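You operate a simulated robot arm through the tools that you are given. There is no shell and no other tool. Be economical: measure what you need, move in short steps, check, and stop when the job is done.

You run a simulated robot arm. Do the job below in one go: nothing can be reset, and whatever is moved stays where it is left.

JOB
Press the charger button to switch it off. Then open the top desk drawer, put the paperweight from the inside of the top desk drawer on the top of the long table and shut the drawer again. Then open the sideboard door under the grinder. Do these in the order given.

Only the result counts: the job must be done as asked and must still hold three seconds after the hand-in. Knocking over, shifting, dropping, spilling or breaking anything else fails it.

ROBOT AND FRAMES
A 7-joint arm with a vacuum gripper on a trunk, on a base that drives. Base frame: it is fixed to the floor where the robot stands at the start and does not move with it; the origin is under the middle of the robot, x ahead of it, y to its left, z up. Units: cm, degrees, N and s.
Its first joint turns from -166.0 to 166.0 degrees. Places, roughly: charger button [50, 10, 80]; sideboard door under the grinder [-330, 180, 50]; top desk drawer [60, 20, 60]; top of the long table [80, -160, 80]. Payload 1.06 kg.
Tool frame: the origin (TCP) lies in the middle of the cups' lips, and z points out of the cups. The gripper has 1 cup of 2.4 cm across, covering 2.4 by 2.4 cm (tool x, y); the bellows give 0.8 cm. With the vacuum on, a cup seals on a smooth face that it is pressed against (1 to 4 N); it does not hold porous or soft things. The pull reaches 23 N.
Orientation is told as [roll, pitch, yaw] about the base's x, y, z axes, in that order, counted from this pose: with the cups facing straight down, the tool's x points along the base's -x, its y along +y and its z along -z.

CONTROLS
- The arm moves only by the tool apply_moves. Its argument "increments" is a list of rows, each a list of 7 numbers: the turn, a rotation vector about the base's x, y, z in rad, then the shift along the base's x, y, z in cm, then the vacuum: 1 switches it on, 0 off. In form: [[ax, ay, az, tx, ty, tz, vac], ...]. A call has 1 to 12 rows; each row shifts and turns the commanded pose from where the row before left it. Each row takes 0.2 s and may step no farther than 5 cm and 8.6 degrees from the row before; otherwise, or with a gripper value out of range, the whole call is refused. Where a pose cannot be reached the arm comes as near as it can. A force on the tool above 40 N (or 10 N above the force at the start of the call, whichever is more), or a blocked arm, ends the call early, and 0.2 s more pass. The pull builds up within a second once a cup has sealed. Time passes only in rows, and 0.2 s behind the last, so rows that do not move give it time. The reply holds the time, the measured pose of the TCP, the force on the tool along the base axes and the pull of the vacuum, in the units named above and with some noise, with the torque about the TCP (base axes, N m) and any sound that the robot's microphone picked up, and new pictures: "views" is both (left out), scene, wrist or none.
- Cameras (640 x 400 px; columns grow to the right, rows downward): "scene" is now at [15.58, 21.18, 144.58]; the picture's right is [0.07, -1.00, 0.00], its down [-0.93, -0.07, -0.36] and it looks along [0.36, 0.03, -0.93] (base axes); focal length 259 px, centre (320, 200). "wrist" rides on the gripper at [7.8, 1.9, -9.6] in the tool frame; the picture's right is [-0.24, 0.97, 0.00], its down [-0.71, -0.17, -0.69] and it looks along [-0.67, -0.16, 0.73] (tool axes); focal length 243 px, centre (320, 200). There is no depth. A picture from a camera that has moved, and an enlarged one, comes with that camera's place and axes in the base frame and with its lens.
- steer(legs): drives the robot by 1 to 6 legs, each [ahead, left, turn to the left] in cm, cm and degrees, along the robot's own axes; the way and the turn of a leg run together, so that a leg with both is an arc; at most 150 cm and 180 degrees a leg. The arm and the cameras ride along, it lands a little off, and it stops where it bumps. It gives what a move gives, and a new picture of the scene camera.
- aim_head(pan, tilt): turns the head with the scene camera to pan (to the left, within 120 degrees either way) and tilt (down, from -29 to 69), counted from straight ahead of the robot. It gives what a move gives, and a new picture of the scene camera.
- enlarge(camera, box): a new picture of the part [left, top, right, bottom] of that camera's present view, enlarged. It takes no simulated time.
- sign_off(): hands the job in; it is judged then, once.

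Go step by step. Nothing tells you exact positions but the pictures and the camera data: compare them with the known pose of the tool, close in by small moves and look again before you grip or let go. The budget is 165 turns and 260 pictures, counting those below and the enlarged ones. Unless the task says otherwise, let go and move clear before handing in.

The tools are called after "Call:" as name(argument=value, ...) on one line, values as JSON. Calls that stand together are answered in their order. apply_moves: Moves the arm, as the interface text tells. Its arguments: {"type":"object","properties":{"increments":{"type":"array","items":{"type":"array","items":{"type":"number"}}},"views":{"type":"string","enum":["both","scene","wrist","none"]}},"required":["increments"]} The other tools are called the same way: steer (legs) drives the base; aim_head (pan, tilt) turns the head that bears the scene camera; enlarge (camera, box) takes an enlarged picture of a part of a camera's view; sign_off () hands the job in.

At the start:

```text
clock: 0.0
tool_pos: [28.73, 39.36, 103.5]
tool_rot: [0.0, 0.1, 0.0]
wrist_force: [0.6, -0.5, -0.1]
ft_torque: [0.03, -0.02, -0.02]
pull: 0.1
robot x, y, heading: [0.19, 0.18, 0.1]
head pan, tilt: [4.0, 68.8]
```

scene: 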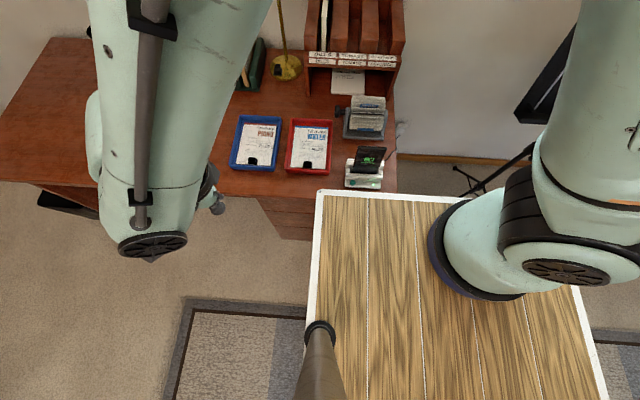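
wrist: 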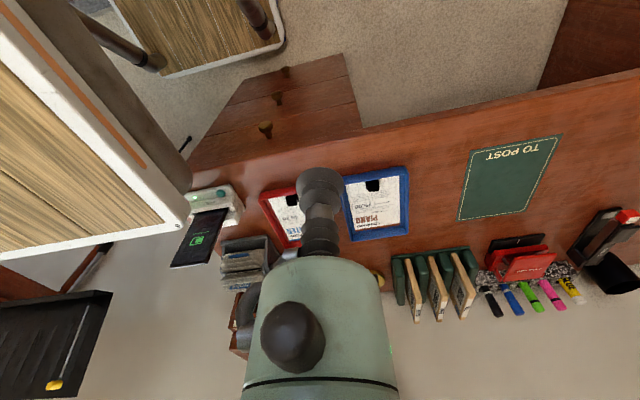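

I see a desk ahead with a phone charger at its right end; drawers are below the desk's right part. I'll enlarge the views to find the button and drawer.

Call:
enlarge(camera="scene", box=[220, 80, 420, 220])

Call:
enlarge(camera="wrist", box=[140, 40, 380, 280])

Call:
aim_head(pan=0, tilt=35)

```text
2.86 times, centred on (320, 150) of scene
camera zoom: at [15.58, 21.18, 144.58], right [0.07, -1.0, 0.0], down [-0.93, -0.07, -0.36], along [0.36, 0.03, -0.93], focal length 740 px, centre (320, 343)
```

zoom: 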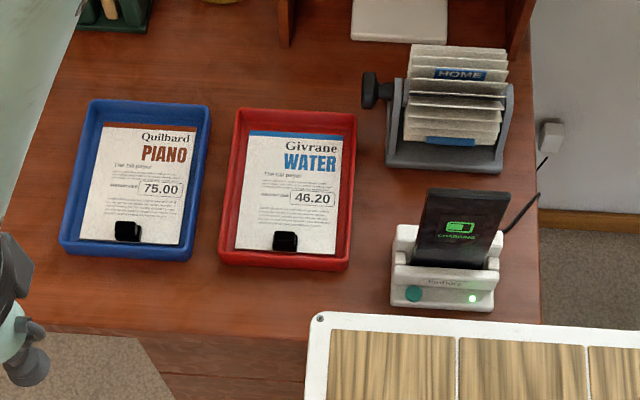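

```text
1.67 times, centred on (260, 160) of wrist
camera zoom: at [20.84, 41.36, 113.19], right [0.24, 0.97, 0.0], down [0.71, -0.17, 0.69], along [0.67, -0.16, -0.73], focal length 404 px, centre (420, 267)
```

zoom: 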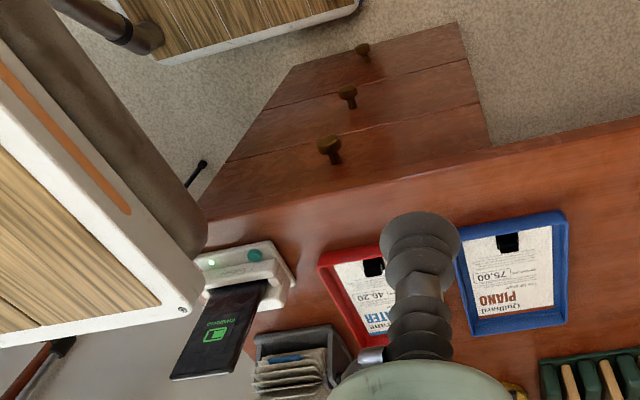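

```text
clock: 1.0
tool_pos: [28.73, 39.54, 103.66]
tool_rot: [0.0, 0.0, 0.1]
wrist_force: [-0.4, 0.1, 0.6]
ft_torque: [-0.02, 0.0, 0.01]
pull: 0.0
robot x, y, heading: [0.23, 0.32, -0.1]
head pan, tilt: [0.0, 35.0]
camera scene: at [18.81, 20.79, 148.94], right [0.0, -1.0, 0.0], down [-0.57, 0.0, -0.82], along [0.82, 0.0, -0.57], focal length 259 px, centre (320, 200)
```

scene: 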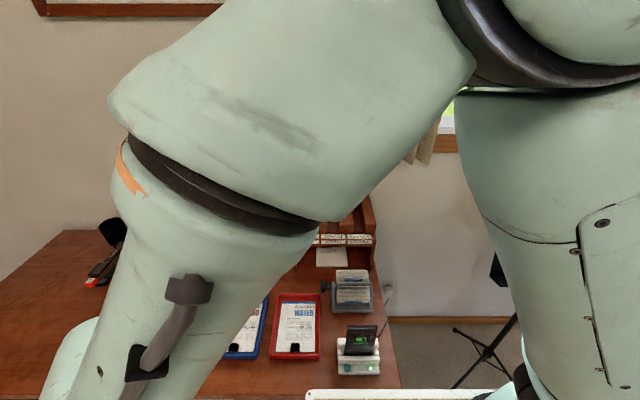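

The button triangulates to about (47.8, 14.4, 76.6); the top drawer knob is near (41, 25, 66). I'll look around to learn the free floor before driving back a bit.

Call:
aim_head(pan=-70, tilt=30)

Call:
aim_head(pan=-120, tilt=30)

Call:
aim_head(pan=120, tilt=30)

Call:
aim_head(pan=60, tilt=35)

```text
clock: 2.4
tool_pos: [28.8, 39.4, 103.6]
tool_rot: [0.0, 0.1, 0.0]
wrist_force: [0.5, 0.5, 0.4]
ft_torque: [-0.01, -0.01, -0.02]
pull: 0.2
robot x, y, heading: [-0.17, 0.03, -0.2]
head pan, tilt: [-70.0, 30.0]
camera scene: at [13.11, 12.29, 149.73], right [-0.94, -0.34, 0.0], down [-0.17, 0.47, -0.87], along [0.3, -0.81, -0.5], focal length 259 px, centre (320, 200)
```

scene: 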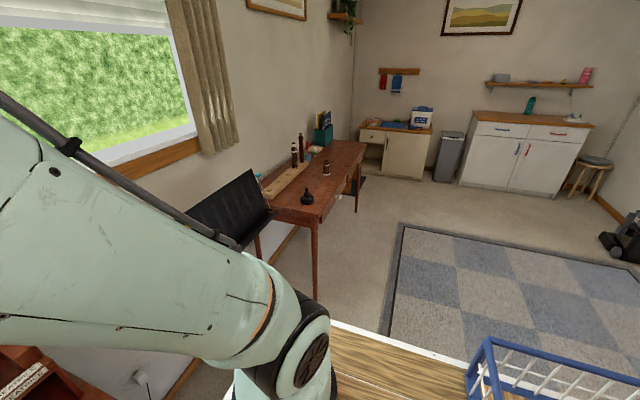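

```text
clock: 3.6
tool_pos: [28.75, 39.56, 103.65]
tool_rot: [0.0, 0.0, 0.0]
wrist_force: [0.4, -1.0, -0.2]
ft_torque: [0.01, 0.02, 0.0]
pull: 0.0
robot x, y, heading: [-0.43, 0.18, -0.0]
head pan, tilt: [-120.0, 30.0]
camera scene: at [5.49, 12.95, 149.73], right [-0.87, 0.5, 0.0], down [0.25, 0.43, -0.87], along [-0.43, -0.75, -0.5], focal length 259 px, centre (320, 200)
```

scene: 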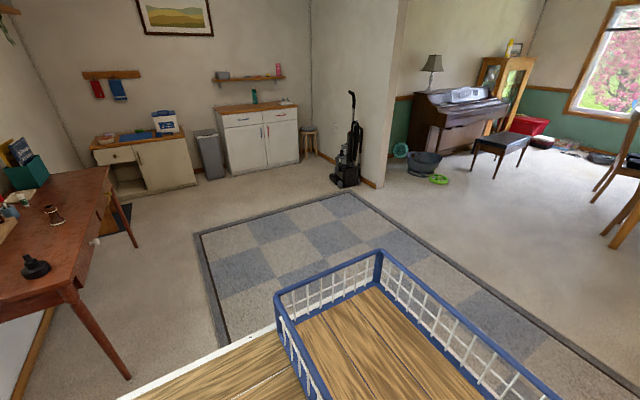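

```text
clock: 7.0
tool_pos: [28.76, 39.38, 103.5]
tool_rot: [0.1, 0.0, 0.1]
wrist_force: [0.1, 0.8, 0.4]
ft_torque: [-0.05, 0.03, -0.02]
pull: 0.0
robot x, y, heading: [0.06, 0.03, -0.1]
head pan, tilt: [120.0, 30.0]
camera scene: at [5.49, 28.62, 149.73], right [0.87, 0.5, 0.0], down [0.25, -0.43, -0.87], along [-0.43, 0.75, -0.5], focal length 259 px, centre (320, 200)
```

scene: 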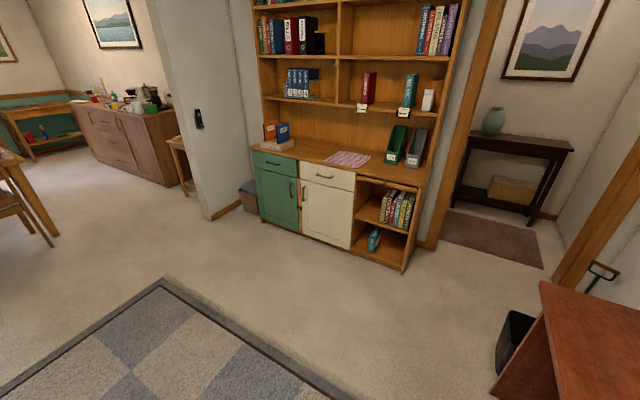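

```text
clock: 8.3
tool_pos: [28.73, 39.42, 103.58]
tool_rot: [0.1, 0.0, 0.1]
wrist_force: [-0.2, 0.3, 0.3]
ft_torque: [-0.01, -0.01, -0.01]
pull: 0.0
robot x, y, heading: [0.17, 0.24, -0.1]
head pan, tilt: [60.0, 35.0]
camera scene: at [14.4, 28.42, 148.95], right [0.87, -0.5, 0.0], down [-0.29, -0.5, -0.82], along [0.41, 0.71, -0.57], focal length 259 px, centre (320, 200)
```

scene: 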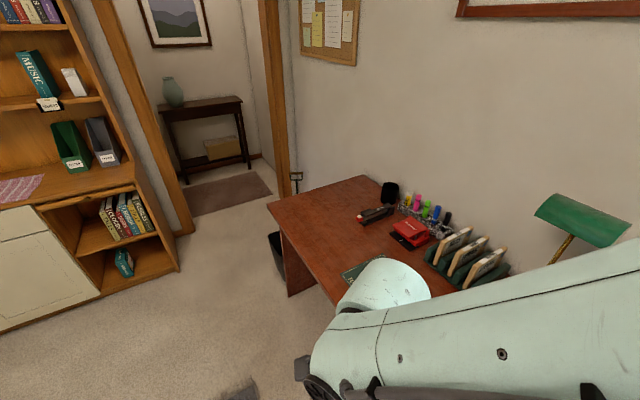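

The floor behind is free (rug); the long table is to the right and the sideboard is far back-left. I'll back off 25 cm so the drawer can open.

Call:
steer(legs=[[-25, 0, 0]])

Call:
aim_head(pan=0, tilt=55)

```text
clock: 10.1
tool_pos: [3.38, 39.41, 103.57]
tool_rot: [0.0, 0.0, -0.3]
wrist_force: [0.0, 0.3, -0.5]
ft_torque: [-0.02, 0.02, 0.01]
pull: 0.0
robot x, y, heading: [-25.6, -0.23, -0.2]
head pan, tilt: [60.0, 35.0]
camera scene: at [-10.95, 28.4, 148.95], right [0.86, -0.5, 0.0], down [-0.29, -0.5, -0.82], along [0.41, 0.71, -0.57], focal length 259 px, centre (320, 200)
```

scene: 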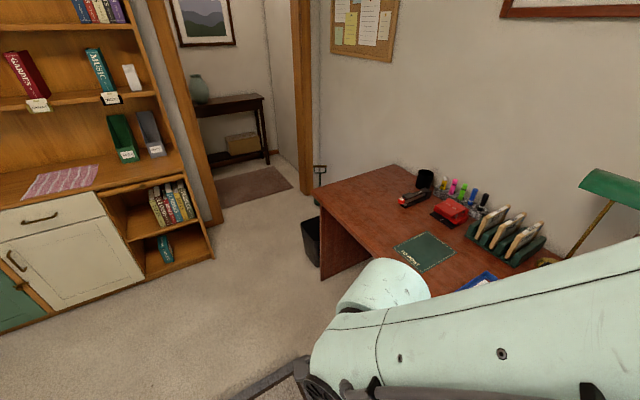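

```text
clock: 11.4
tool_pos: [3.43, 39.38, 103.62]
tool_rot: [0.0, 0.0, -0.3]
wrist_force: [-0.4, -0.8, -0.3]
ft_torque: [0.0, 0.0, 0.0]
pull: 0.0
robot x, y, heading: [-25.42, 0.25, -0.4]
head pan, tilt: [0.0, 55.0]
camera scene: at [-8.18, 20.77, 146.13], right [0.0, -1.0, 0.0], down [-0.82, 0.0, -0.57], along [0.57, 0.0, -0.82], focal length 259 px, centre (320, 200)
```

scene: 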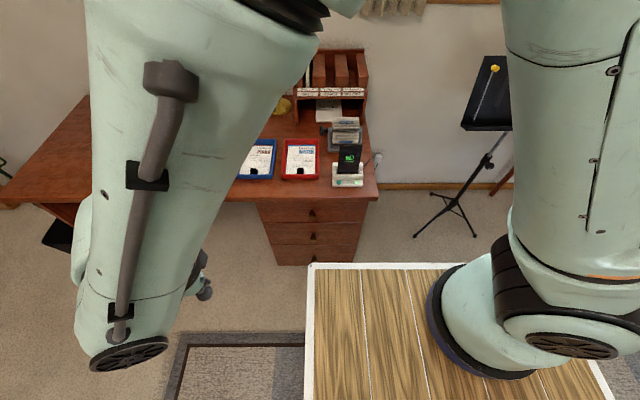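

The drawer fronts are now visible. I move the tool toward a spot before the charger, staying high.

Call:
apply_moves(increments=[[0, 0, 0, 3.6, -2.5, -0.8, 0], [0, 0, 0, 3.6, -2.5, -0.8, 0], [0, 0, 0, 3.6, -2.5, -0.8, 0], [0, 0, 0, 3.6, -2.5, -0.8, 0], [0, 0, 0, 3.6, -2.5, -0.8, 0], [0, 0, 0, 3.6, -2.5, -0.8, 0], [0, 0, 0, 3.6, -2.5, -0.8, 0], [0, 0, 0, 3.6, -2.5, -0.8, 0], [0, 0, 0, 3.6, -2.5, -0.8, 0], [0, 0, 0, 3.6, -2.5, -0.8, 0]])

```text
clock: 13.6
tool_pos: [39.51, 14.53, 95.87]
tool_rot: [0.0, 0.0, -0.4]
wrist_force: [0.2, -0.3, 0.2]
ft_torque: [0.03, -0.03, -0.04]
pull: 0.1
robot x, y, heading: [-25.56, 0.12, -0.3]
head pan, tilt: [0.0, 55.0]
camera scene: at [-8.22, 20.79, 146.12], right [-0.01, -1.0, 0.0], down [-0.82, 0.0, -0.57], along [0.57, 0.0, -0.82], focal length 259 px, centre (320, 200)
camera wrist: at [31.59, 16.41, 105.43], right [0.24, 0.97, 0.0], down [0.71, -0.17, 0.69], along [0.67, -0.16, -0.73], focal length 243 px, centre (320, 200)
```

scene: 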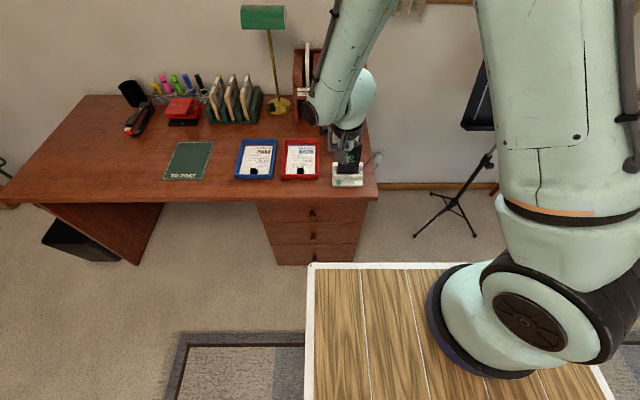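
wrist: 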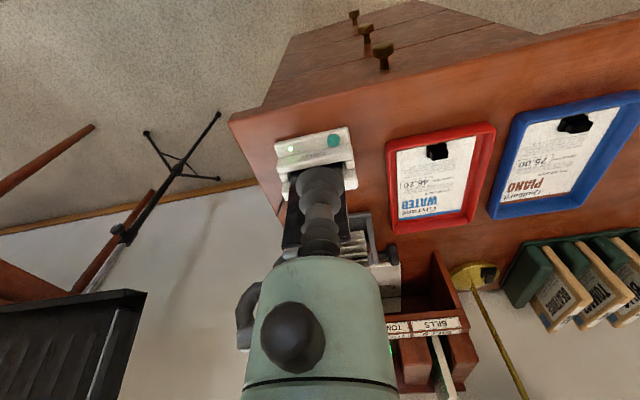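

Call:
enlarge(camera="wrist", box=[260, 110, 370, 200])

Call:
enlarge(camera="scene", box=[240, 130, 400, 270])

```text
4.44 times, centred on (315, 155) of wrist
camera zoom: at [31.59, 16.41, 105.43], right [0.24, 0.97, 0.0], down [0.71, -0.17, 0.69], along [0.67, -0.16, -0.73], focal length 1078 px, centre (342, 400)
```

zoom: 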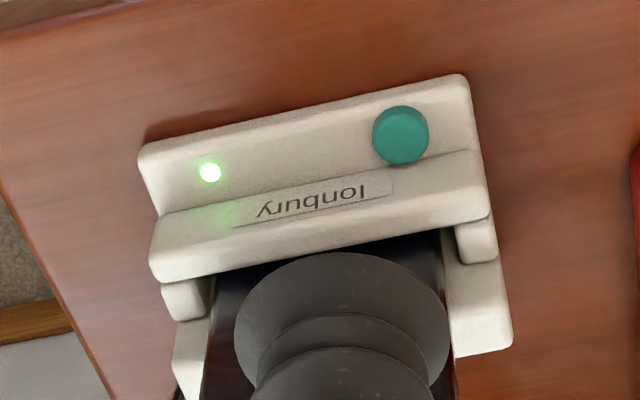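

```text
2.86 times, centred on (320, 200) of scene
camera zoom: at [-8.22, 20.79, 146.12], right [-0.01, -1.0, 0.0], down [-0.82, 0.0, -0.57], along [0.57, 0.0, -0.82], focal length 740 px, centre (320, 200)
```

zoom: 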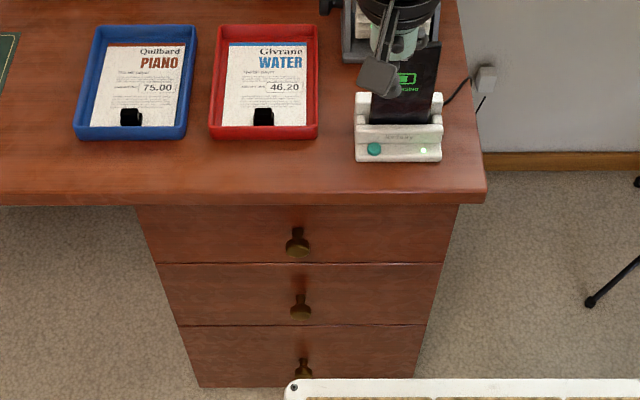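

The teal button sits on the front ledge, facing up. I come down above it, slightly in front of its centre to clear the wall behind it.

Call:
apply_moves(increments=[[0, 0, 0, 2.6, -0.06, 0, 0], [0, 0, 0, 2.6, -0.06, -3, 0], [0, 0, 0, 2.5, -0.06, -4, 0], [0, 0, 0, 0, 0, -4.5, 0], [0, 0, 0, 0, 0, -4, 0]])

Call:
enlarge(camera="wrist", box=[220, 60, 420, 240])

```text
clock: 14.6
tool_pos: [47.98, 14.44, 85.44]
tool_rot: [0.5, -1.0, -0.3]
wrist_force: [-0.8, -2.1, 24.2]
ft_torque: [-0.08, -0.78, -0.09]
pull: 0.1
robot x, y, heading: [-25.43, 0.23, -0.2]
head pan, tilt: [0.0, 55.0]
stopped in row 5: the force on the tool passed its limit (the readings are from after the stop); the commanded pose is now the measured one
camera scene: at [-8.27, 20.74, 146.14], right [-0.01, -1.0, 0.0], down [-0.82, 0.0, -0.57], along [0.57, 0.0, -0.82], focal length 259 px, centre (320, 200)
camera wrist: at [39.89, 16.37, 94.97], right [0.24, 0.97, 0.01], down [0.7, -0.18, 0.7], along [0.68, -0.16, -0.72], focal length 243 px, centre (320, 200)
```

scene: 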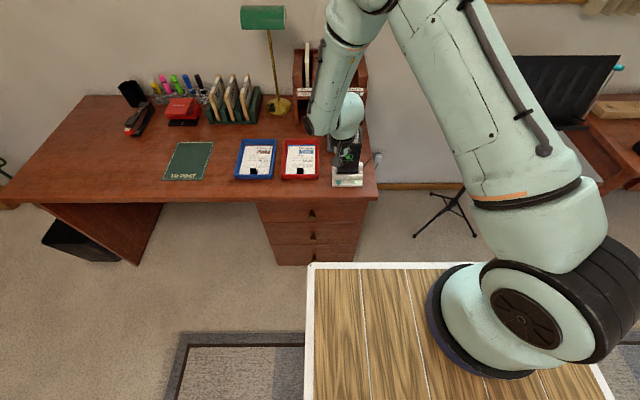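
wrist: 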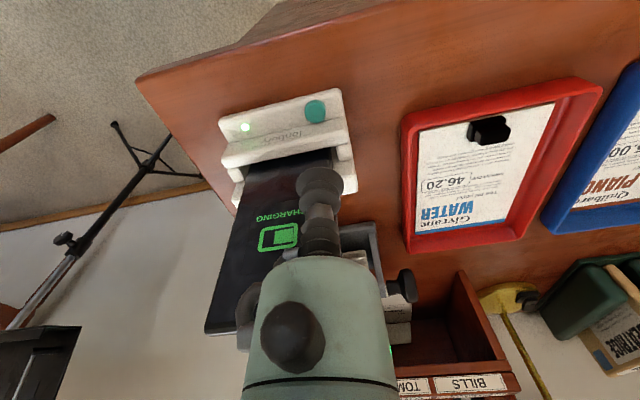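

```text
2.22 times, centred on (320, 150) of wrist
camera zoom: at [39.89, 16.37, 94.97], right [0.24, 0.97, 0.01], down [0.7, -0.18, 0.7], along [0.68, -0.16, -0.72], focal length 539 px, centre (320, 311)
```

zoom: 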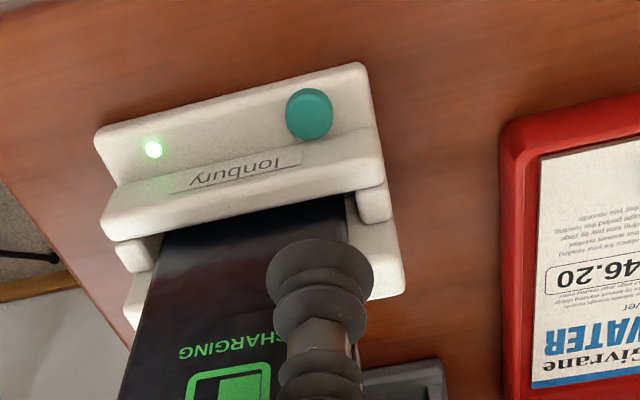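

The gripper body touched the phone's top edge at z≈85. I'll lift straight off, move back, and tilt the tool so its body leans away from the phone.

Call:
apply_moves(increments=[[0, 0, 0, -0.3, 0, 2, 0], [0, 0, 0, -2, 0, 3, 0], [0, 0, 0, -4, 0, 0, 0], [0, -0.14, 0, -2, 0, 0, 0], [0, -0.14, 0, 0, 0, 0, 0], [0, -0.14, 0, 0, 0, 0, 0], [0, -0.14, 0, 0, 0, 0, 0], [0, -0.14, 0, 0, 0, 0, 0]])

Call:
enlarge(camera="wrist", box=[220, 60, 420, 240])

```text
clock: 16.4
tool_pos: [39.75, 14.45, 90.39]
tool_rot: [0.6, -41.1, -0.3]
wrist_force: [-0.1, -0.1, -0.8]
ft_torque: [0.0, 0.02, 0.04]
pull: 0.1
robot x, y, heading: [-25.57, -0.17, -0.2]
head pan, tilt: [0.0, 55.0]
camera scene: at [-8.16, 20.74, 146.12], right [-0.01, -1.0, 0.0], down [-0.82, 0.0, -0.57], along [0.57, 0.0, -0.82], focal length 259 px, centre (320, 200)
camera wrist: at [27.34, 16.32, 92.46], right [0.18, 0.97, 0.16], down [0.08, -0.18, 0.98], along [0.98, -0.16, -0.11], focal length 243 px, centre (320, 200)
```

scene: 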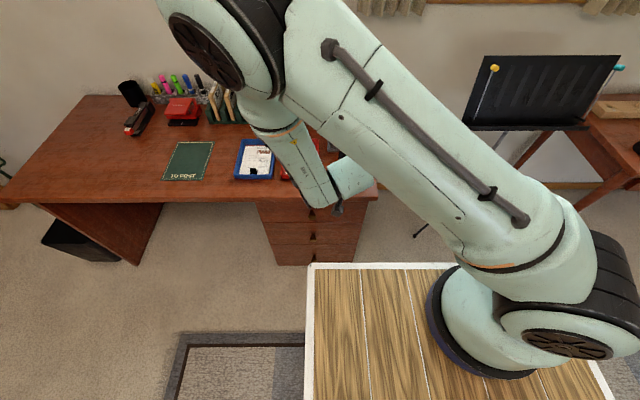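
wrist: 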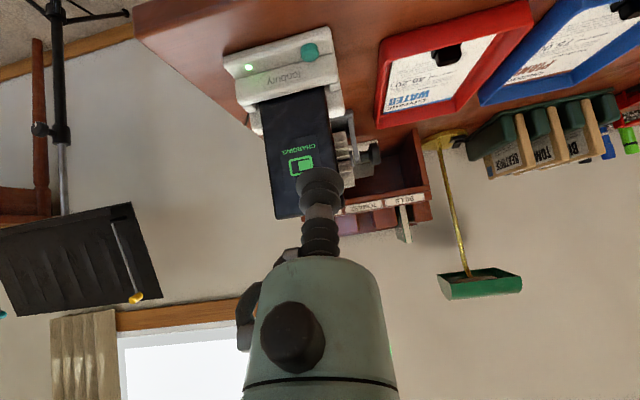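

```text
2.22 times, centred on (320, 150) of wrist
camera zoom: at [27.34, 16.32, 92.46], right [0.18, 0.97, 0.16], down [0.08, -0.18, 0.98], along [0.98, -0.16, -0.11], focal length 539 px, centre (320, 311)
```

zoom: 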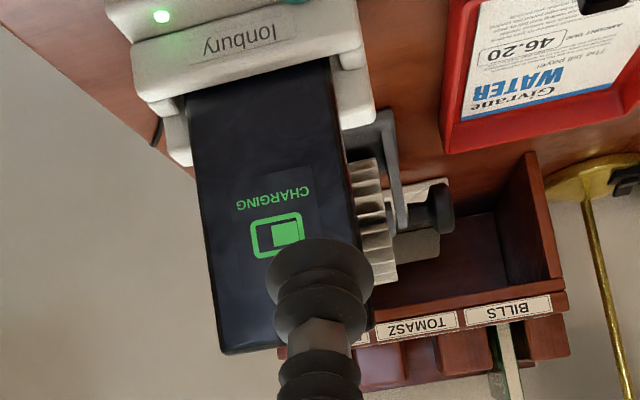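

The phone looks unmoved and still charging. I reduce the tilt to ~24° and come in from the front, low, toward the button.

Call:
apply_moves(increments=[[0, 0.145, 0, 0, 0, -3, 0], [0, 0.145, 0, 0, 0, -4, 0], [0, 0, 0, 2, -0.1, -2, 0], [0, 0, 0, 3, -0.1, -1, 0], [0, 0, 0, 2.5, 0, 0, 0]])

Call:
enlarge(camera="wrist", box=[220, 60, 420, 240])

```text
clock: 17.6
tool_pos: [46.92, 14.4, 80.27]
tool_rot: [0.4, -24.3, -0.2]
wrist_force: [-0.5, 0.0, 0.6]
ft_torque: [-0.02, 0.01, -0.02]
pull: 0.1
robot x, y, heading: [-25.39, -0.04, -0.6]
head pan, tilt: [0.0, 55.0]
camera scene: at [-8.19, 20.77, 146.12], right [-0.01, -1.0, 0.0], down [-0.82, 0.0, -0.57], along [0.57, 0.0, -0.82], focal length 259 px, centre (320, 200)
camera wrist: at [35.81, 16.23, 85.8], right [0.22, 0.97, 0.1], down [0.36, -0.18, 0.91], along [0.91, -0.16, -0.39], focal length 243 px, centre (320, 200)
```

scene: 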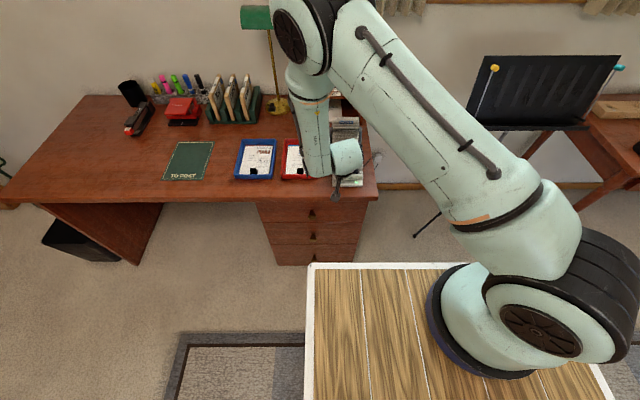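
wrist: 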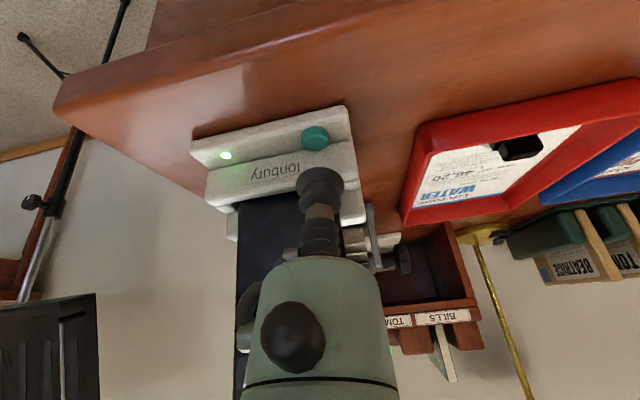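

```text
2.22 times, centred on (320, 150) of wrist
camera zoom: at [35.81, 16.23, 85.8], right [0.22, 0.97, 0.1], down [0.36, -0.18, 0.91], along [0.91, -0.16, -0.39], focal length 539 px, centre (320, 311)
```

zoom: 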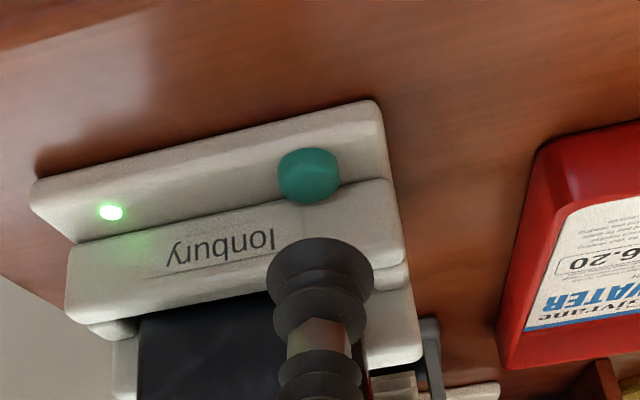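

Button confirmed at (47.8, 14.3, 76.6). I lower gently in small steps and watch the force.

Call:
apply_moves(increments=[[0, 0, 0, 0.7, -0.1, -1.2, 0], [0, 0, 0, 0, 0, -1.0, 0], [0, 0, 0, 0, 0, -0.4, 0], [0, 0, 0, 0, 0, -0.3, 0], [0, 0, 0, 0, 0, -0.3, 0]], views="wrist")

```text
clock: 18.8
tool_pos: [47.69, 14.14, 77.08]
tool_rot: [0.3, -24.3, -0.2]
wrist_force: [0.2, -0.4, 0.1]
ft_torque: [-0.02, 0.01, 0.02]
pull: 0.1
robot x, y, heading: [-25.46, -0.08, -0.5]
head pan, tilt: [0.0, 55.0]
camera wrist: at [36.61, 16.11, 82.6], right [0.22, 0.97, 0.1], down [0.36, -0.18, 0.91], along [0.91, -0.16, -0.39], focal length 243 px, centre (320, 200)
```

wrist: 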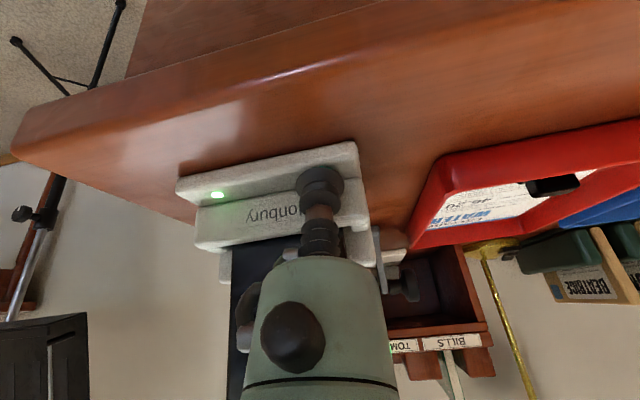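

Call:
apply_moves(increments=[[0, 0, 0, 0, 0, -0.3, 0], [0, 0, 0, 0, 0, -0.2, 0], [0, 0, 0, 0, 0, 0, 0]], views="wrist")

```text
clock: 19.6
tool_pos: [47.81, 14.12, 76.65]
tool_rot: [0.5, -24.3, -0.3]
wrist_force: [-1.8, 0.0, 1.1]
ft_torque: [0.01, -0.02, 0.0]
pull: 0.0
robot x, y, heading: [-25.34, 0.16, -0.3]
head pan, tilt: [0.0, 55.0]
camera wrist: at [36.66, 16.02, 82.19], right [0.22, 0.97, 0.1], down [0.36, -0.18, 0.91], along [0.91, -0.16, -0.39], focal length 243 px, centre (320, 200)
```

wrist: 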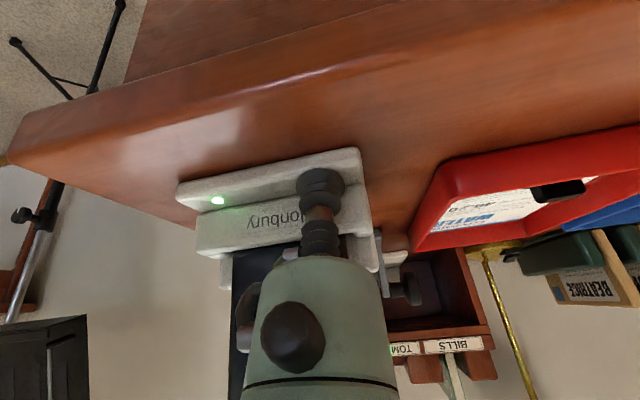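

Call:
apply_moves(increments=[[0, 0, 0, -0.3, 0, 0, 0], [0, 0, 0, 0, 0, -0.2, 0], [0, 0, 0, 0, 0, -0.2, 0], [0, 0, 0, 0, 0, 0, 0]], views="wrist")

```text
clock: 20.6
tool_pos: [47.52, 14.15, 76.32]
tool_rot: [0.4, -24.2, -0.3]
wrist_force: [0.3, 0.1, 0.9]
ft_torque: [0.03, 0.01, 0.0]
pull: 0.1
robot x, y, heading: [-25.18, 0.23, -0.1]
head pan, tilt: [0.0, 55.0]
camera wrist: at [36.35, 16.1, 81.8], right [0.22, 0.97, 0.1], down [0.36, -0.18, 0.91], along [0.91, -0.16, -0.39], focal length 243 px, centre (320, 200)
```

wrist: 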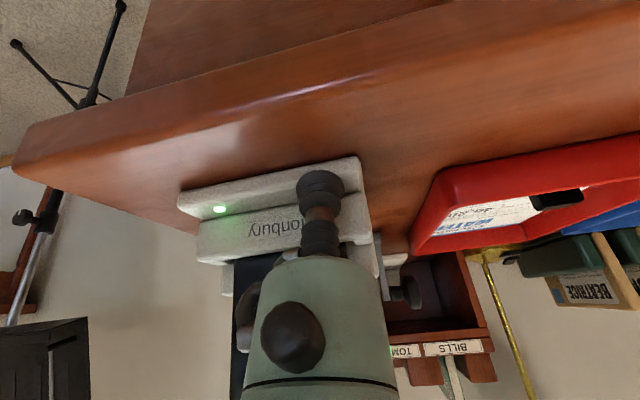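

Call:
apply_moves(increments=[[0, 0, 0, 0, 0, -0.2, 0], [0, 0, 0, 0, 0, -0.2, 0], [0, 0, 0, 0, 0, 0, 0]], views="wrist")

```text
clock: 21.4
tool_pos: [47.43, 14.23, 75.91]
tool_rot: [0.4, -24.4, -0.3]
wrist_force: [-0.2, -1.3, 1.9]
ft_torque: [0.01, -0.01, 0.03]
pull: 0.1
robot x, y, heading: [-25.47, 0.5, -0.5]
head pan, tilt: [0.0, 55.0]
heard: click
camera wrist: at [36.33, 16.1, 81.37], right [0.22, 0.97, 0.1], down [0.36, -0.18, 0.91], along [0.91, -0.16, -0.39], focal length 243 px, centre (320, 200)
```

wrist: 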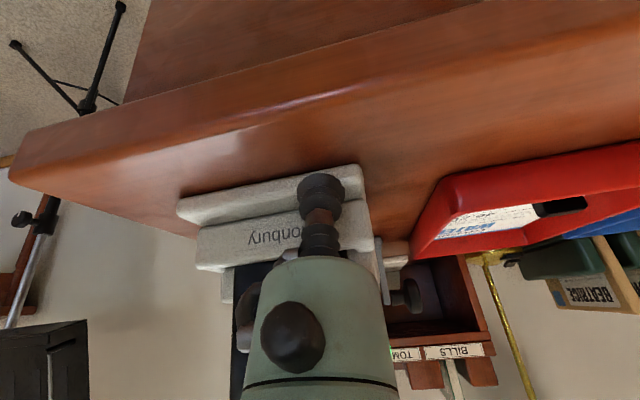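

A click was heard and the LED is off. I retract along the tool axis and look at the charger.

Call:
apply_moves(increments=[[0, 0, 0, -0.4, 0, 0.9, 0], [0, 0, 0, -1.6, 0, 3.6, 0], [0, 0, 0, -2, 0, 4, 0], [0, 0, 0, -3, 2, 3, 0], [0, 0, 0, -3, 3, 2, 0]], views="wrist")

Call:
enlarge(camera="wrist", box=[100, 40, 420, 240])

Call:
steer(legs=[[-15, 0, 0]])

Call:
enlarge(camera="scene", box=[220, 80, 420, 240])

```text
clock: 22.6
tool_pos: [37.74, 19.13, 89.27]
tool_rot: [0.4, -24.3, -0.2]
wrist_force: [0.2, -0.5, 0.7]
ft_torque: [0.0, 0.05, 0.0]
pull: 0.1
robot x, y, heading: [-25.76, 0.17, -0.4]
head pan, tilt: [0.0, 55.0]
camera wrist: at [26.59, 21.04, 94.87], right [0.22, 0.97, 0.1], down [0.36, -0.18, 0.91], along [0.91, -0.16, -0.39], focal length 243 px, centre (320, 200)
```

wrist: 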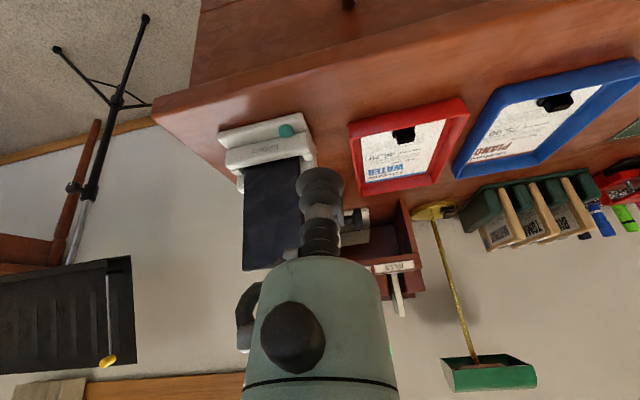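

```text
2.00 times, centred on (260, 140) of wrist
camera zoom: at [26.59, 21.04, 94.87], right [0.22, 0.97, 0.1], down [0.36, -0.18, 0.91], along [0.91, -0.16, -0.39], focal length 485 px, centre (440, 320)
```

zoom: 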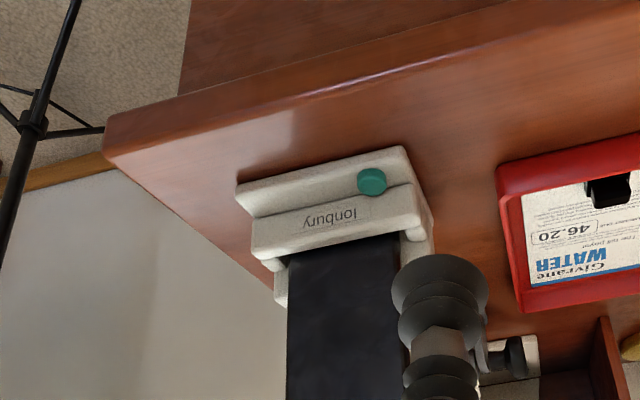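

```text
clock: 24.0
tool_pos: [22.91, 19.27, 89.4]
tool_rot: [0.4, -24.4, -0.3]
wrist_force: [-0.8, 0.4, -0.3]
ft_torque: [0.01, -0.01, -0.01]
pull: 0.0
robot x, y, heading: [-39.97, -0.21, -0.3]
head pan, tilt: [0.0, 55.0]
camera scene: at [-22.84, 20.85, 146.12], right [-0.01, -1.0, 0.0], down [-0.82, 0.0, -0.57], along [0.57, 0.0, -0.82], focal length 259 px, centre (320, 200)
```

scene: 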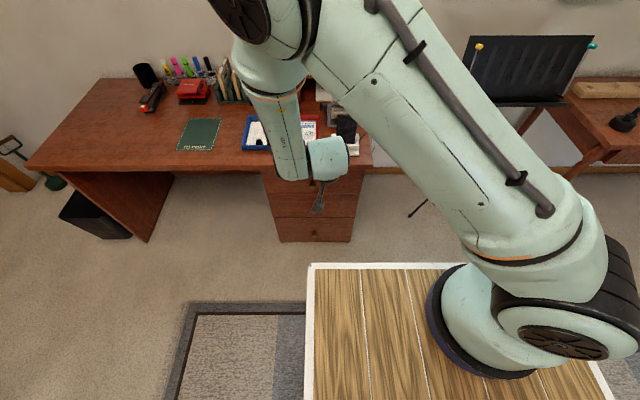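

```text
2.50 times, centred on (320, 160) of scene
camera zoom: at [-22.84, 20.85, 146.12], right [-0.01, -1.0, 0.0], down [-0.82, 0.0, -0.57], along [0.57, 0.0, -0.82], focal length 647 px, centre (320, 300)
```

zoom: 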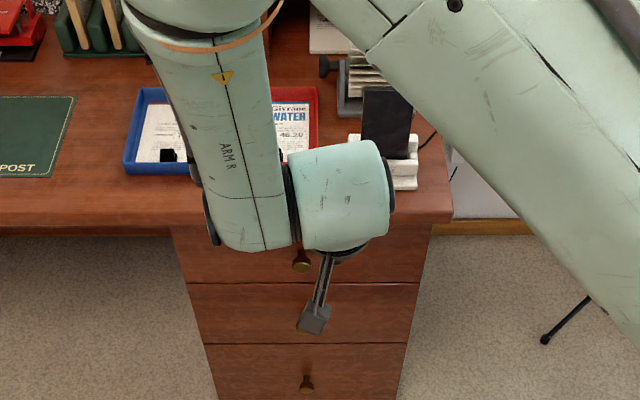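

The charger is off. Now I turn the tool horizontal (facing the drawer front) in free air.

Call:
apply_moves(increments=[[0, -0.143, 0, 1, 0.6, 0, 0], [0, -0.143, 0, 1, 0.6, 0, 0], [0, -0.143, 0, 1, 0.6, 0, 0], [0, -0.143, 0, 1, 0.6, 0, 0], [0, -0.143, 0, 1, 0.6, 0, 0], [0, -0.143, 0, 1, 0.6, 0, 0], [0, -0.143, 0, 1, 0.6, 0, 0], [0, -0.143, 0, 1, 0.6, 0, 0]])

```text
clock: 25.8
tool_pos: [31.08, 24.0, 89.43]
tool_rot: [75.4, -89.7, -75.2]
wrist_force: [-0.5, -0.5, 0.4]
ft_torque: [0.01, -0.01, 0.0]
pull: 0.1
robot x, y, heading: [-39.94, -0.07, -0.5]
head pan, tilt: [0.0, 55.0]
camera scene: at [-22.85, 20.84, 146.13], right [-0.01, -1.0, 0.0], down [-0.82, 0.0, -0.57], along [0.57, 0.0, -0.82], focal length 259 px, centre (320, 200)
camera wrist: at [21.39, 25.97, 81.63], right [0.0, 0.97, 0.24], down [-0.68, -0.18, 0.71], along [0.73, -0.16, 0.66], focal length 243 px, centre (320, 200)
```

scene: 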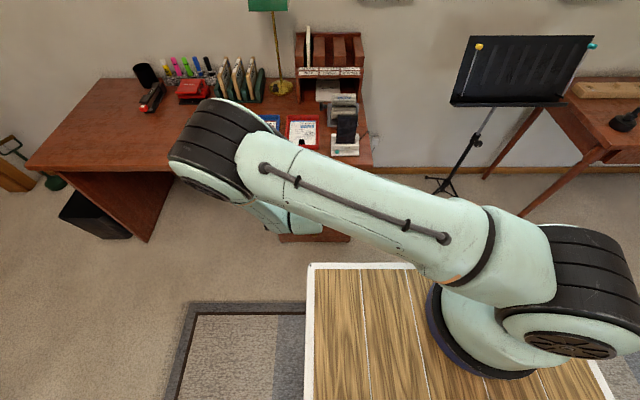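
wrist: 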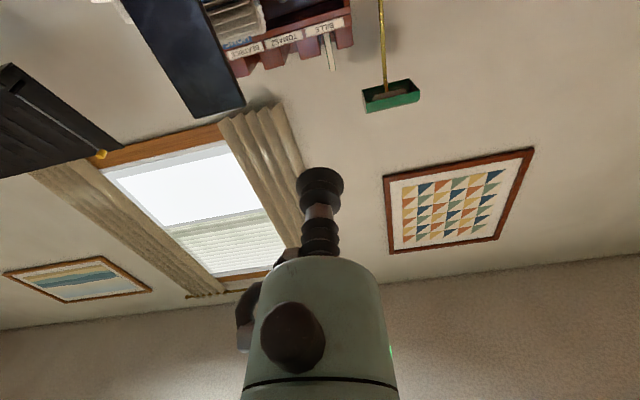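

Tool is horizontal. I lower it to z≈57 well in front of the drawer.

Call:
apply_moves(increments=[[0, 0, 0, 0, 0, -4.6, 0], [0, 0, 0, 0, 0, -4.6, 0], [0, 0, 0, 0, 0, -4.6, 0], [0, 0, 0, 0, 0, -4.6, 0], [0, 0, 0, 0, 0, -4.6, 0], [0, 0, 0, 0, 0, -4.6, 0], [0, 0, 0, 0, 0, -4.6, 0]])

Call:
aim_head(pan=0, tilt=45)

```text
clock: 27.4
tool_pos: [30.53, 24.19, 57.35]
tool_rot: [70.0, -89.5, -69.8]
wrist_force: [-0.2, -0.4, 0.9]
ft_torque: [-0.02, 0.01, 0.02]
pull: 0.0
robot x, y, heading: [-39.97, 0.08, -0.1]
head pan, tilt: [0.0, 55.0]
camera scene: at [-22.81, 20.84, 146.12], right [-0.01, -1.0, 0.0], down [-0.82, 0.0, -0.57], along [0.57, 0.0, -0.82], focal length 259 px, centre (320, 200)
camera wrist: at [20.89, 26.24, 49.55], right [0.0, 0.97, 0.24], down [-0.68, -0.18, 0.71], along [0.73, -0.16, 0.66], focal length 243 px, centre (320, 200)
```

scene: 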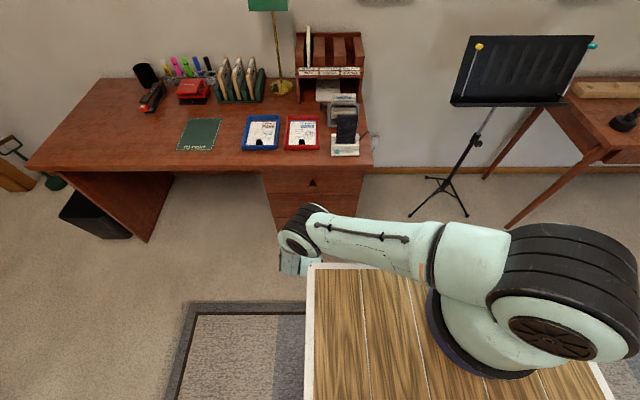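
wrist: 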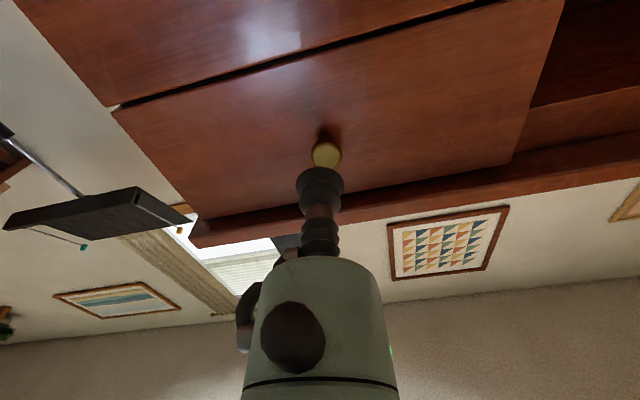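

```text
clock: 28.1
tool_pos: [30.47, 24.2, 57.37]
tool_rot: [51.7, -89.6, -51.4]
wrist_force: [0.6, 0.4, -0.1]
ft_torque: [0.02, -0.03, -0.03]
pull: 0.1
robot x, y, heading: [-40.31, 0.25, -0.3]
head pan, tilt: [0.0, 45.0]
camera scene: at [-21.88, 20.82, 147.46], right [-0.01, -1.0, 0.0], down [-0.71, 0.0, -0.71], along [0.71, 0.0, -0.71], focal length 259 px, centre (320, 200)
```

scene: 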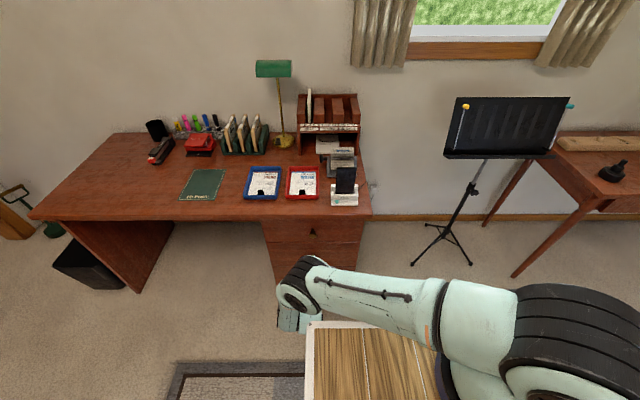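

The drawer face is at about x≈44.8 with the lower gap at z≈54, so z=57.4 under the knob is good. I advance with vacuum on, slowly at the end.

Call:
apply_moves(increments=[[0, 0, 0, 4, 0, 0, 0], [0, 0, 0, 4, 0, 0, 0], [0, 0, 0, 3, 0, 0, 1], [0, 0, 0, 1, 0, 0, 1], [0, 0, 0, 0.5, 0, 0, 1], [0, 0, 0, 0.5, 0, 0, 1]], views="wrist")

```text
clock: 29.5
tool_pos: [44.52, 25.3, 59.24]
tool_rot: [56.5, -89.8, -56.0]
wrist_force: [0.6, 0.5, 0.2]
ft_torque: [0.04, 0.0, -0.02]
pull: 0.0
out of reach, approached as far as the arm can: row 3, 5
robot x, y, heading: [-40.3, -0.22, -0.4]
head pan, tilt: [0.0, 45.0]
camera wrist: at [34.82, 27.16, 51.43], right [0.0, 0.97, 0.24], down [-0.68, -0.18, 0.71], along [0.73, -0.16, 0.66], focal length 243 px, centre (320, 200)
```

wrist: 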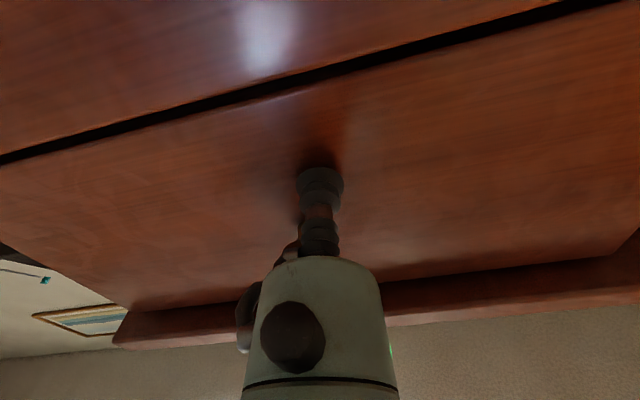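

Call:
apply_moves(increments=[[0, 0, 0, -2, 0, 0, 0], [0, 0, 0, -2, 0, 0, 0]], views="both")

```text
clock: 30.1
tool_pos: [40.3, 25.1, 59.1]
tool_rot: [56.9, -89.8, -56.6]
wrist_force: [-0.9, -0.5, -1.0]
ft_torque: [-0.01, -0.02, 0.02]
pull: 0.0
robot x, y, heading: [-39.98, 0.16, -0.2]
head pan, tilt: [0.0, 45.0]
camera scene: at [-21.9, 20.84, 147.47], right [-0.01, -1.0, 0.0], down [-0.71, 0.0, -0.71], along [0.71, 0.0, -0.71], focal length 259 px, centre (320, 200)
camera wrist: at [30.64, 27.04, 51.34], right [0.0, 0.97, 0.24], down [-0.68, -0.18, 0.71], along [0.73, -0.16, 0.66], focal length 243 px, centre (320, 200)
```

scene: 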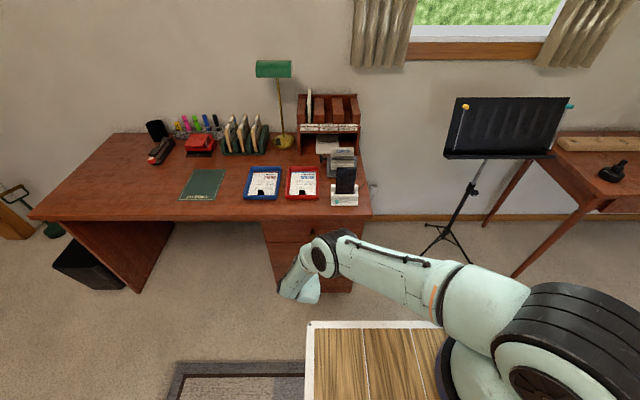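
wrist: 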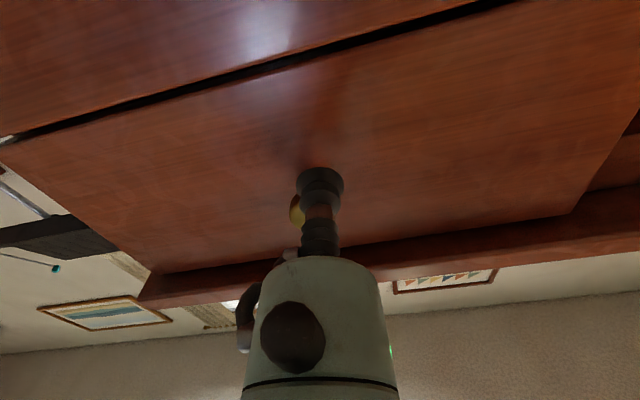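

Call:
apply_moves(increments=[[0, 0, 0, 0, 0, -1.7, 0], [0, 0, 0, 2, 0, 0, 0], [0, 0, 0, 1.5, 0, 0, 1], [0, 0, 0, 1, 0, 0, 1]], views="wrist")

```text
clock: 31.1
tool_pos: [43.12, 25.48, 58.77]
tool_rot: [46.7, -89.7, -46.4]
wrist_force: [0.1, 0.4, -0.7]
ft_torque: [0.0, 0.02, -0.02]
pull: 0.1
out of reach, approached as far as the arm can: row 1, 2, 3, 4
robot x, y, heading: [-40.52, 0.46, -0.3]
head pan, tilt: [0.0, 45.0]
camera wrist: at [33.5, 27.32, 51.03], right [0.0, 0.97, 0.24], down [-0.68, -0.18, 0.71], along [0.73, -0.16, 0.66], focal length 243 px, centre (320, 200)
```

wrist: 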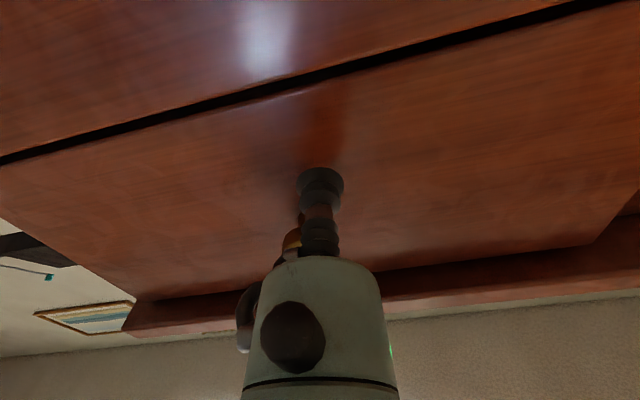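

Call:
apply_moves(increments=[[0, 0, 0, -2, 1, 0, 0], [0, 0, 0, 0, 2, 0, 0], [0, 0, 0, 0, 2, 0, 0]], views="wrist")

```text
clock: 31.9
tool_pos: [41.45, 29.03, 59.66]
tool_rot: [53.0, -89.7, -52.8]
wrist_force: [0.1, -0.6, -0.8]
ft_torque: [0.02, 0.03, 0.04]
pull: 0.0
out of reach, approached as far as the arm can: row 2, 3
robot x, y, heading: [-40.05, 0.11, -0.2]
head pan, tilt: [0.0, 45.0]
camera wrist: at [31.77, 31.04, 51.85], right [0.0, 0.97, 0.24], down [-0.68, -0.18, 0.71], along [0.73, -0.16, 0.66], focal length 243 px, centre (320, 200)
```

wrist: 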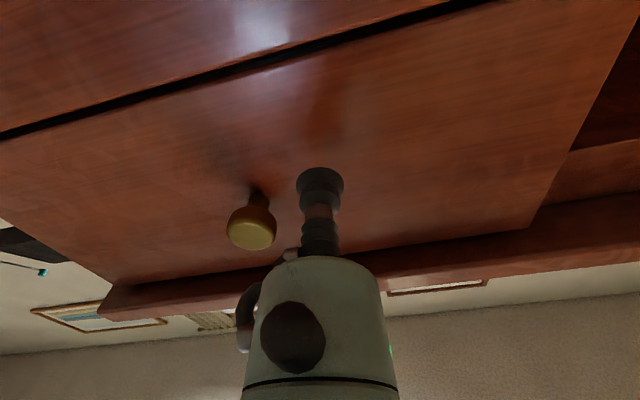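

The knob is clear of the gripper here (y≈29, z≈59.7). I advance in small steps with vacuum on.

Call:
apply_moves(increments=[[0, 0, 0, 1.5, 0, 0, 1], [0, 0, 0, 1, 0, 0, 1], [0, 0, 0, 0.5, 0, 0, 1], [0, 0, 0, 0.5, 0, 0, 1]], views="wrist")

```text
clock: 32.9
tool_pos: [42.61, 29.33, 60.02]
tool_rot: [54.1, -89.7, -53.9]
wrist_force: [-0.1, 0.4, -0.8]
ft_torque: [0.0, 0.01, 0.01]
pull: 0.0
out of reach, approached as far as the arm can: row 1, 2, 3, 4
robot x, y, heading: [-40.24, 0.08, -0.4]
head pan, tilt: [0.0, 45.0]
camera wrist: at [33.05, 31.23, 52.17], right [0.0, 0.97, 0.24], down [-0.68, -0.18, 0.71], along [0.73, -0.16, 0.66], focal length 243 px, centre (320, 200)
```

wrist: 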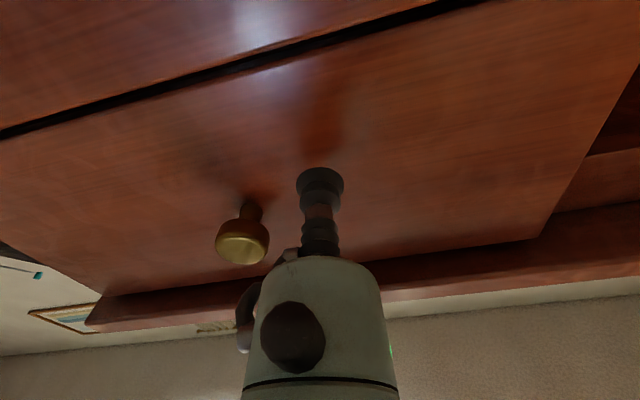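

The arm is at its wrist limit here, so I use the base to close the last centimetres.

Call:
steer(legs=[[1.5, 0, 0]])

```text
clock: 33.7
tool_pos: [44.34, 29.24, 59.9]
tool_rot: [54.1, -89.8, -53.8]
wrist_force: [0.1, 0.0, -0.2]
ft_torque: [-0.01, 0.0, 0.0]
pull: 0.0
robot x, y, heading: [-38.78, 0.16, -0.3]
head pan, tilt: [0.0, 45.0]
camera scene: at [-20.36, 20.82, 147.47], right [-0.01, -1.0, 0.0], down [-0.71, 0.0, -0.71], along [0.71, 0.0, -0.71], focal length 259 px, centre (320, 200)
```

scene: 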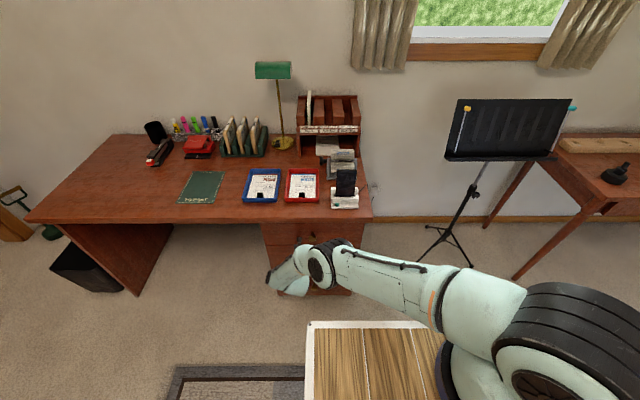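

Call:
steer(legs=[[0.7, 0, 0]])

Call:
apply_moves(increments=[[0, 0, 0, 0, 0, 0, 1]], views="wrist")

```text
clock: 34.4
tool_pos: [44.94, 29.31, 59.93]
tool_rot: [57.6, -89.7, -57.4]
wrist_force: [-1.1, -0.6, 1.7]
ft_torque: [-0.01, -0.03, -0.07]
pull: 22.5
robot x, y, heading: [-38.07, 0.08, -0.3]
head pan, tilt: [0.0, 45.0]
camera scene: at [-19.65, 20.82, 147.47], right [-0.01, -1.0, 0.0], down [-0.71, 0.0, -0.71], along [0.71, 0.0, -0.71], focal length 259 px, centre (320, 200)
```

scene: 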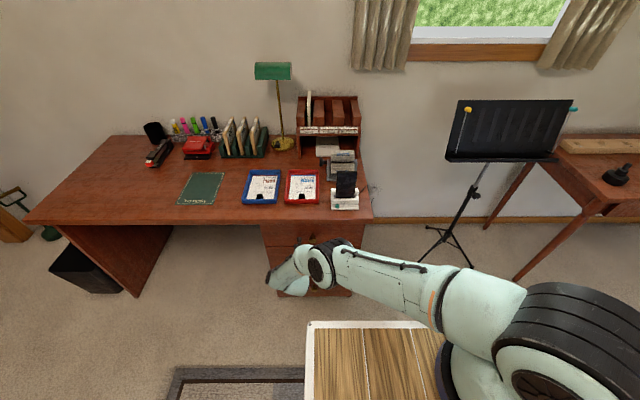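

```text
clock: 34.8
tool_pos: [44.98, 29.26, 60.03]
tool_rot: [56.7, -89.7, -56.4]
wrist_force: [-1.0, -0.6, -1.4]
ft_torque: [0.04, -0.08, -0.06]
pull: 22.7
robot x, y, heading: [-38.04, 0.34, -0.3]
head pan, tilt: [0.0, 45.0]
camera wrist: at [35.33, 31.2, 52.18], right [0.0, 0.97, 0.24], down [-0.68, -0.18, 0.71], along [0.73, -0.16, 0.66], focal length 243 px, centre (320, 200)
```

wrist: 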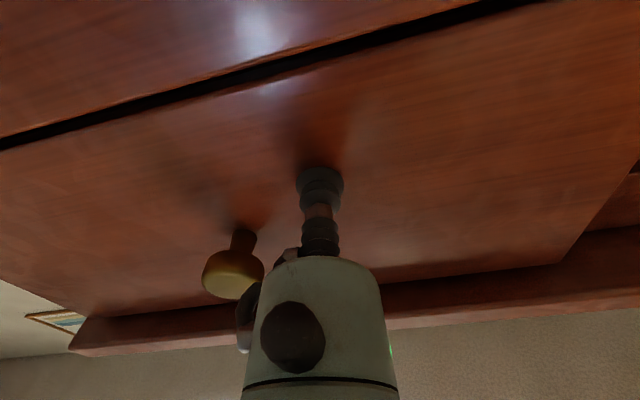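

Sealed with 22.7 N pull. I pull the drawer by driving the base back a little first.

Call:
steer(legs=[[-4, 0, 0]])

```text
clock: 35.7
tool_pos: [41.0, 29.24, 59.92]
tool_rot: [58.9, -89.6, -58.6]
wrist_force: [0.7, -7.4, 1.2]
ft_torque: [-0.04, -0.01, -0.05]
pull: 22.9
robot x, y, heading: [-42.03, 0.39, -0.4]
head pan, tilt: [0.0, 45.0]
camera scene: at [-23.64, 20.83, 147.47], right [-0.01, -1.0, 0.0], down [-0.71, 0.0, -0.71], along [0.71, 0.0, -0.71], focal length 259 px, centre (320, 200)
```

scene: 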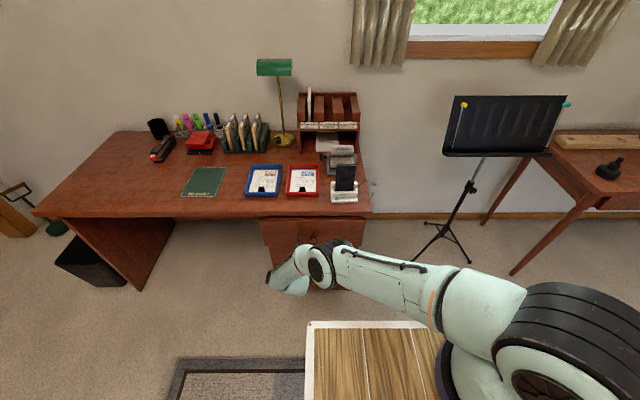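

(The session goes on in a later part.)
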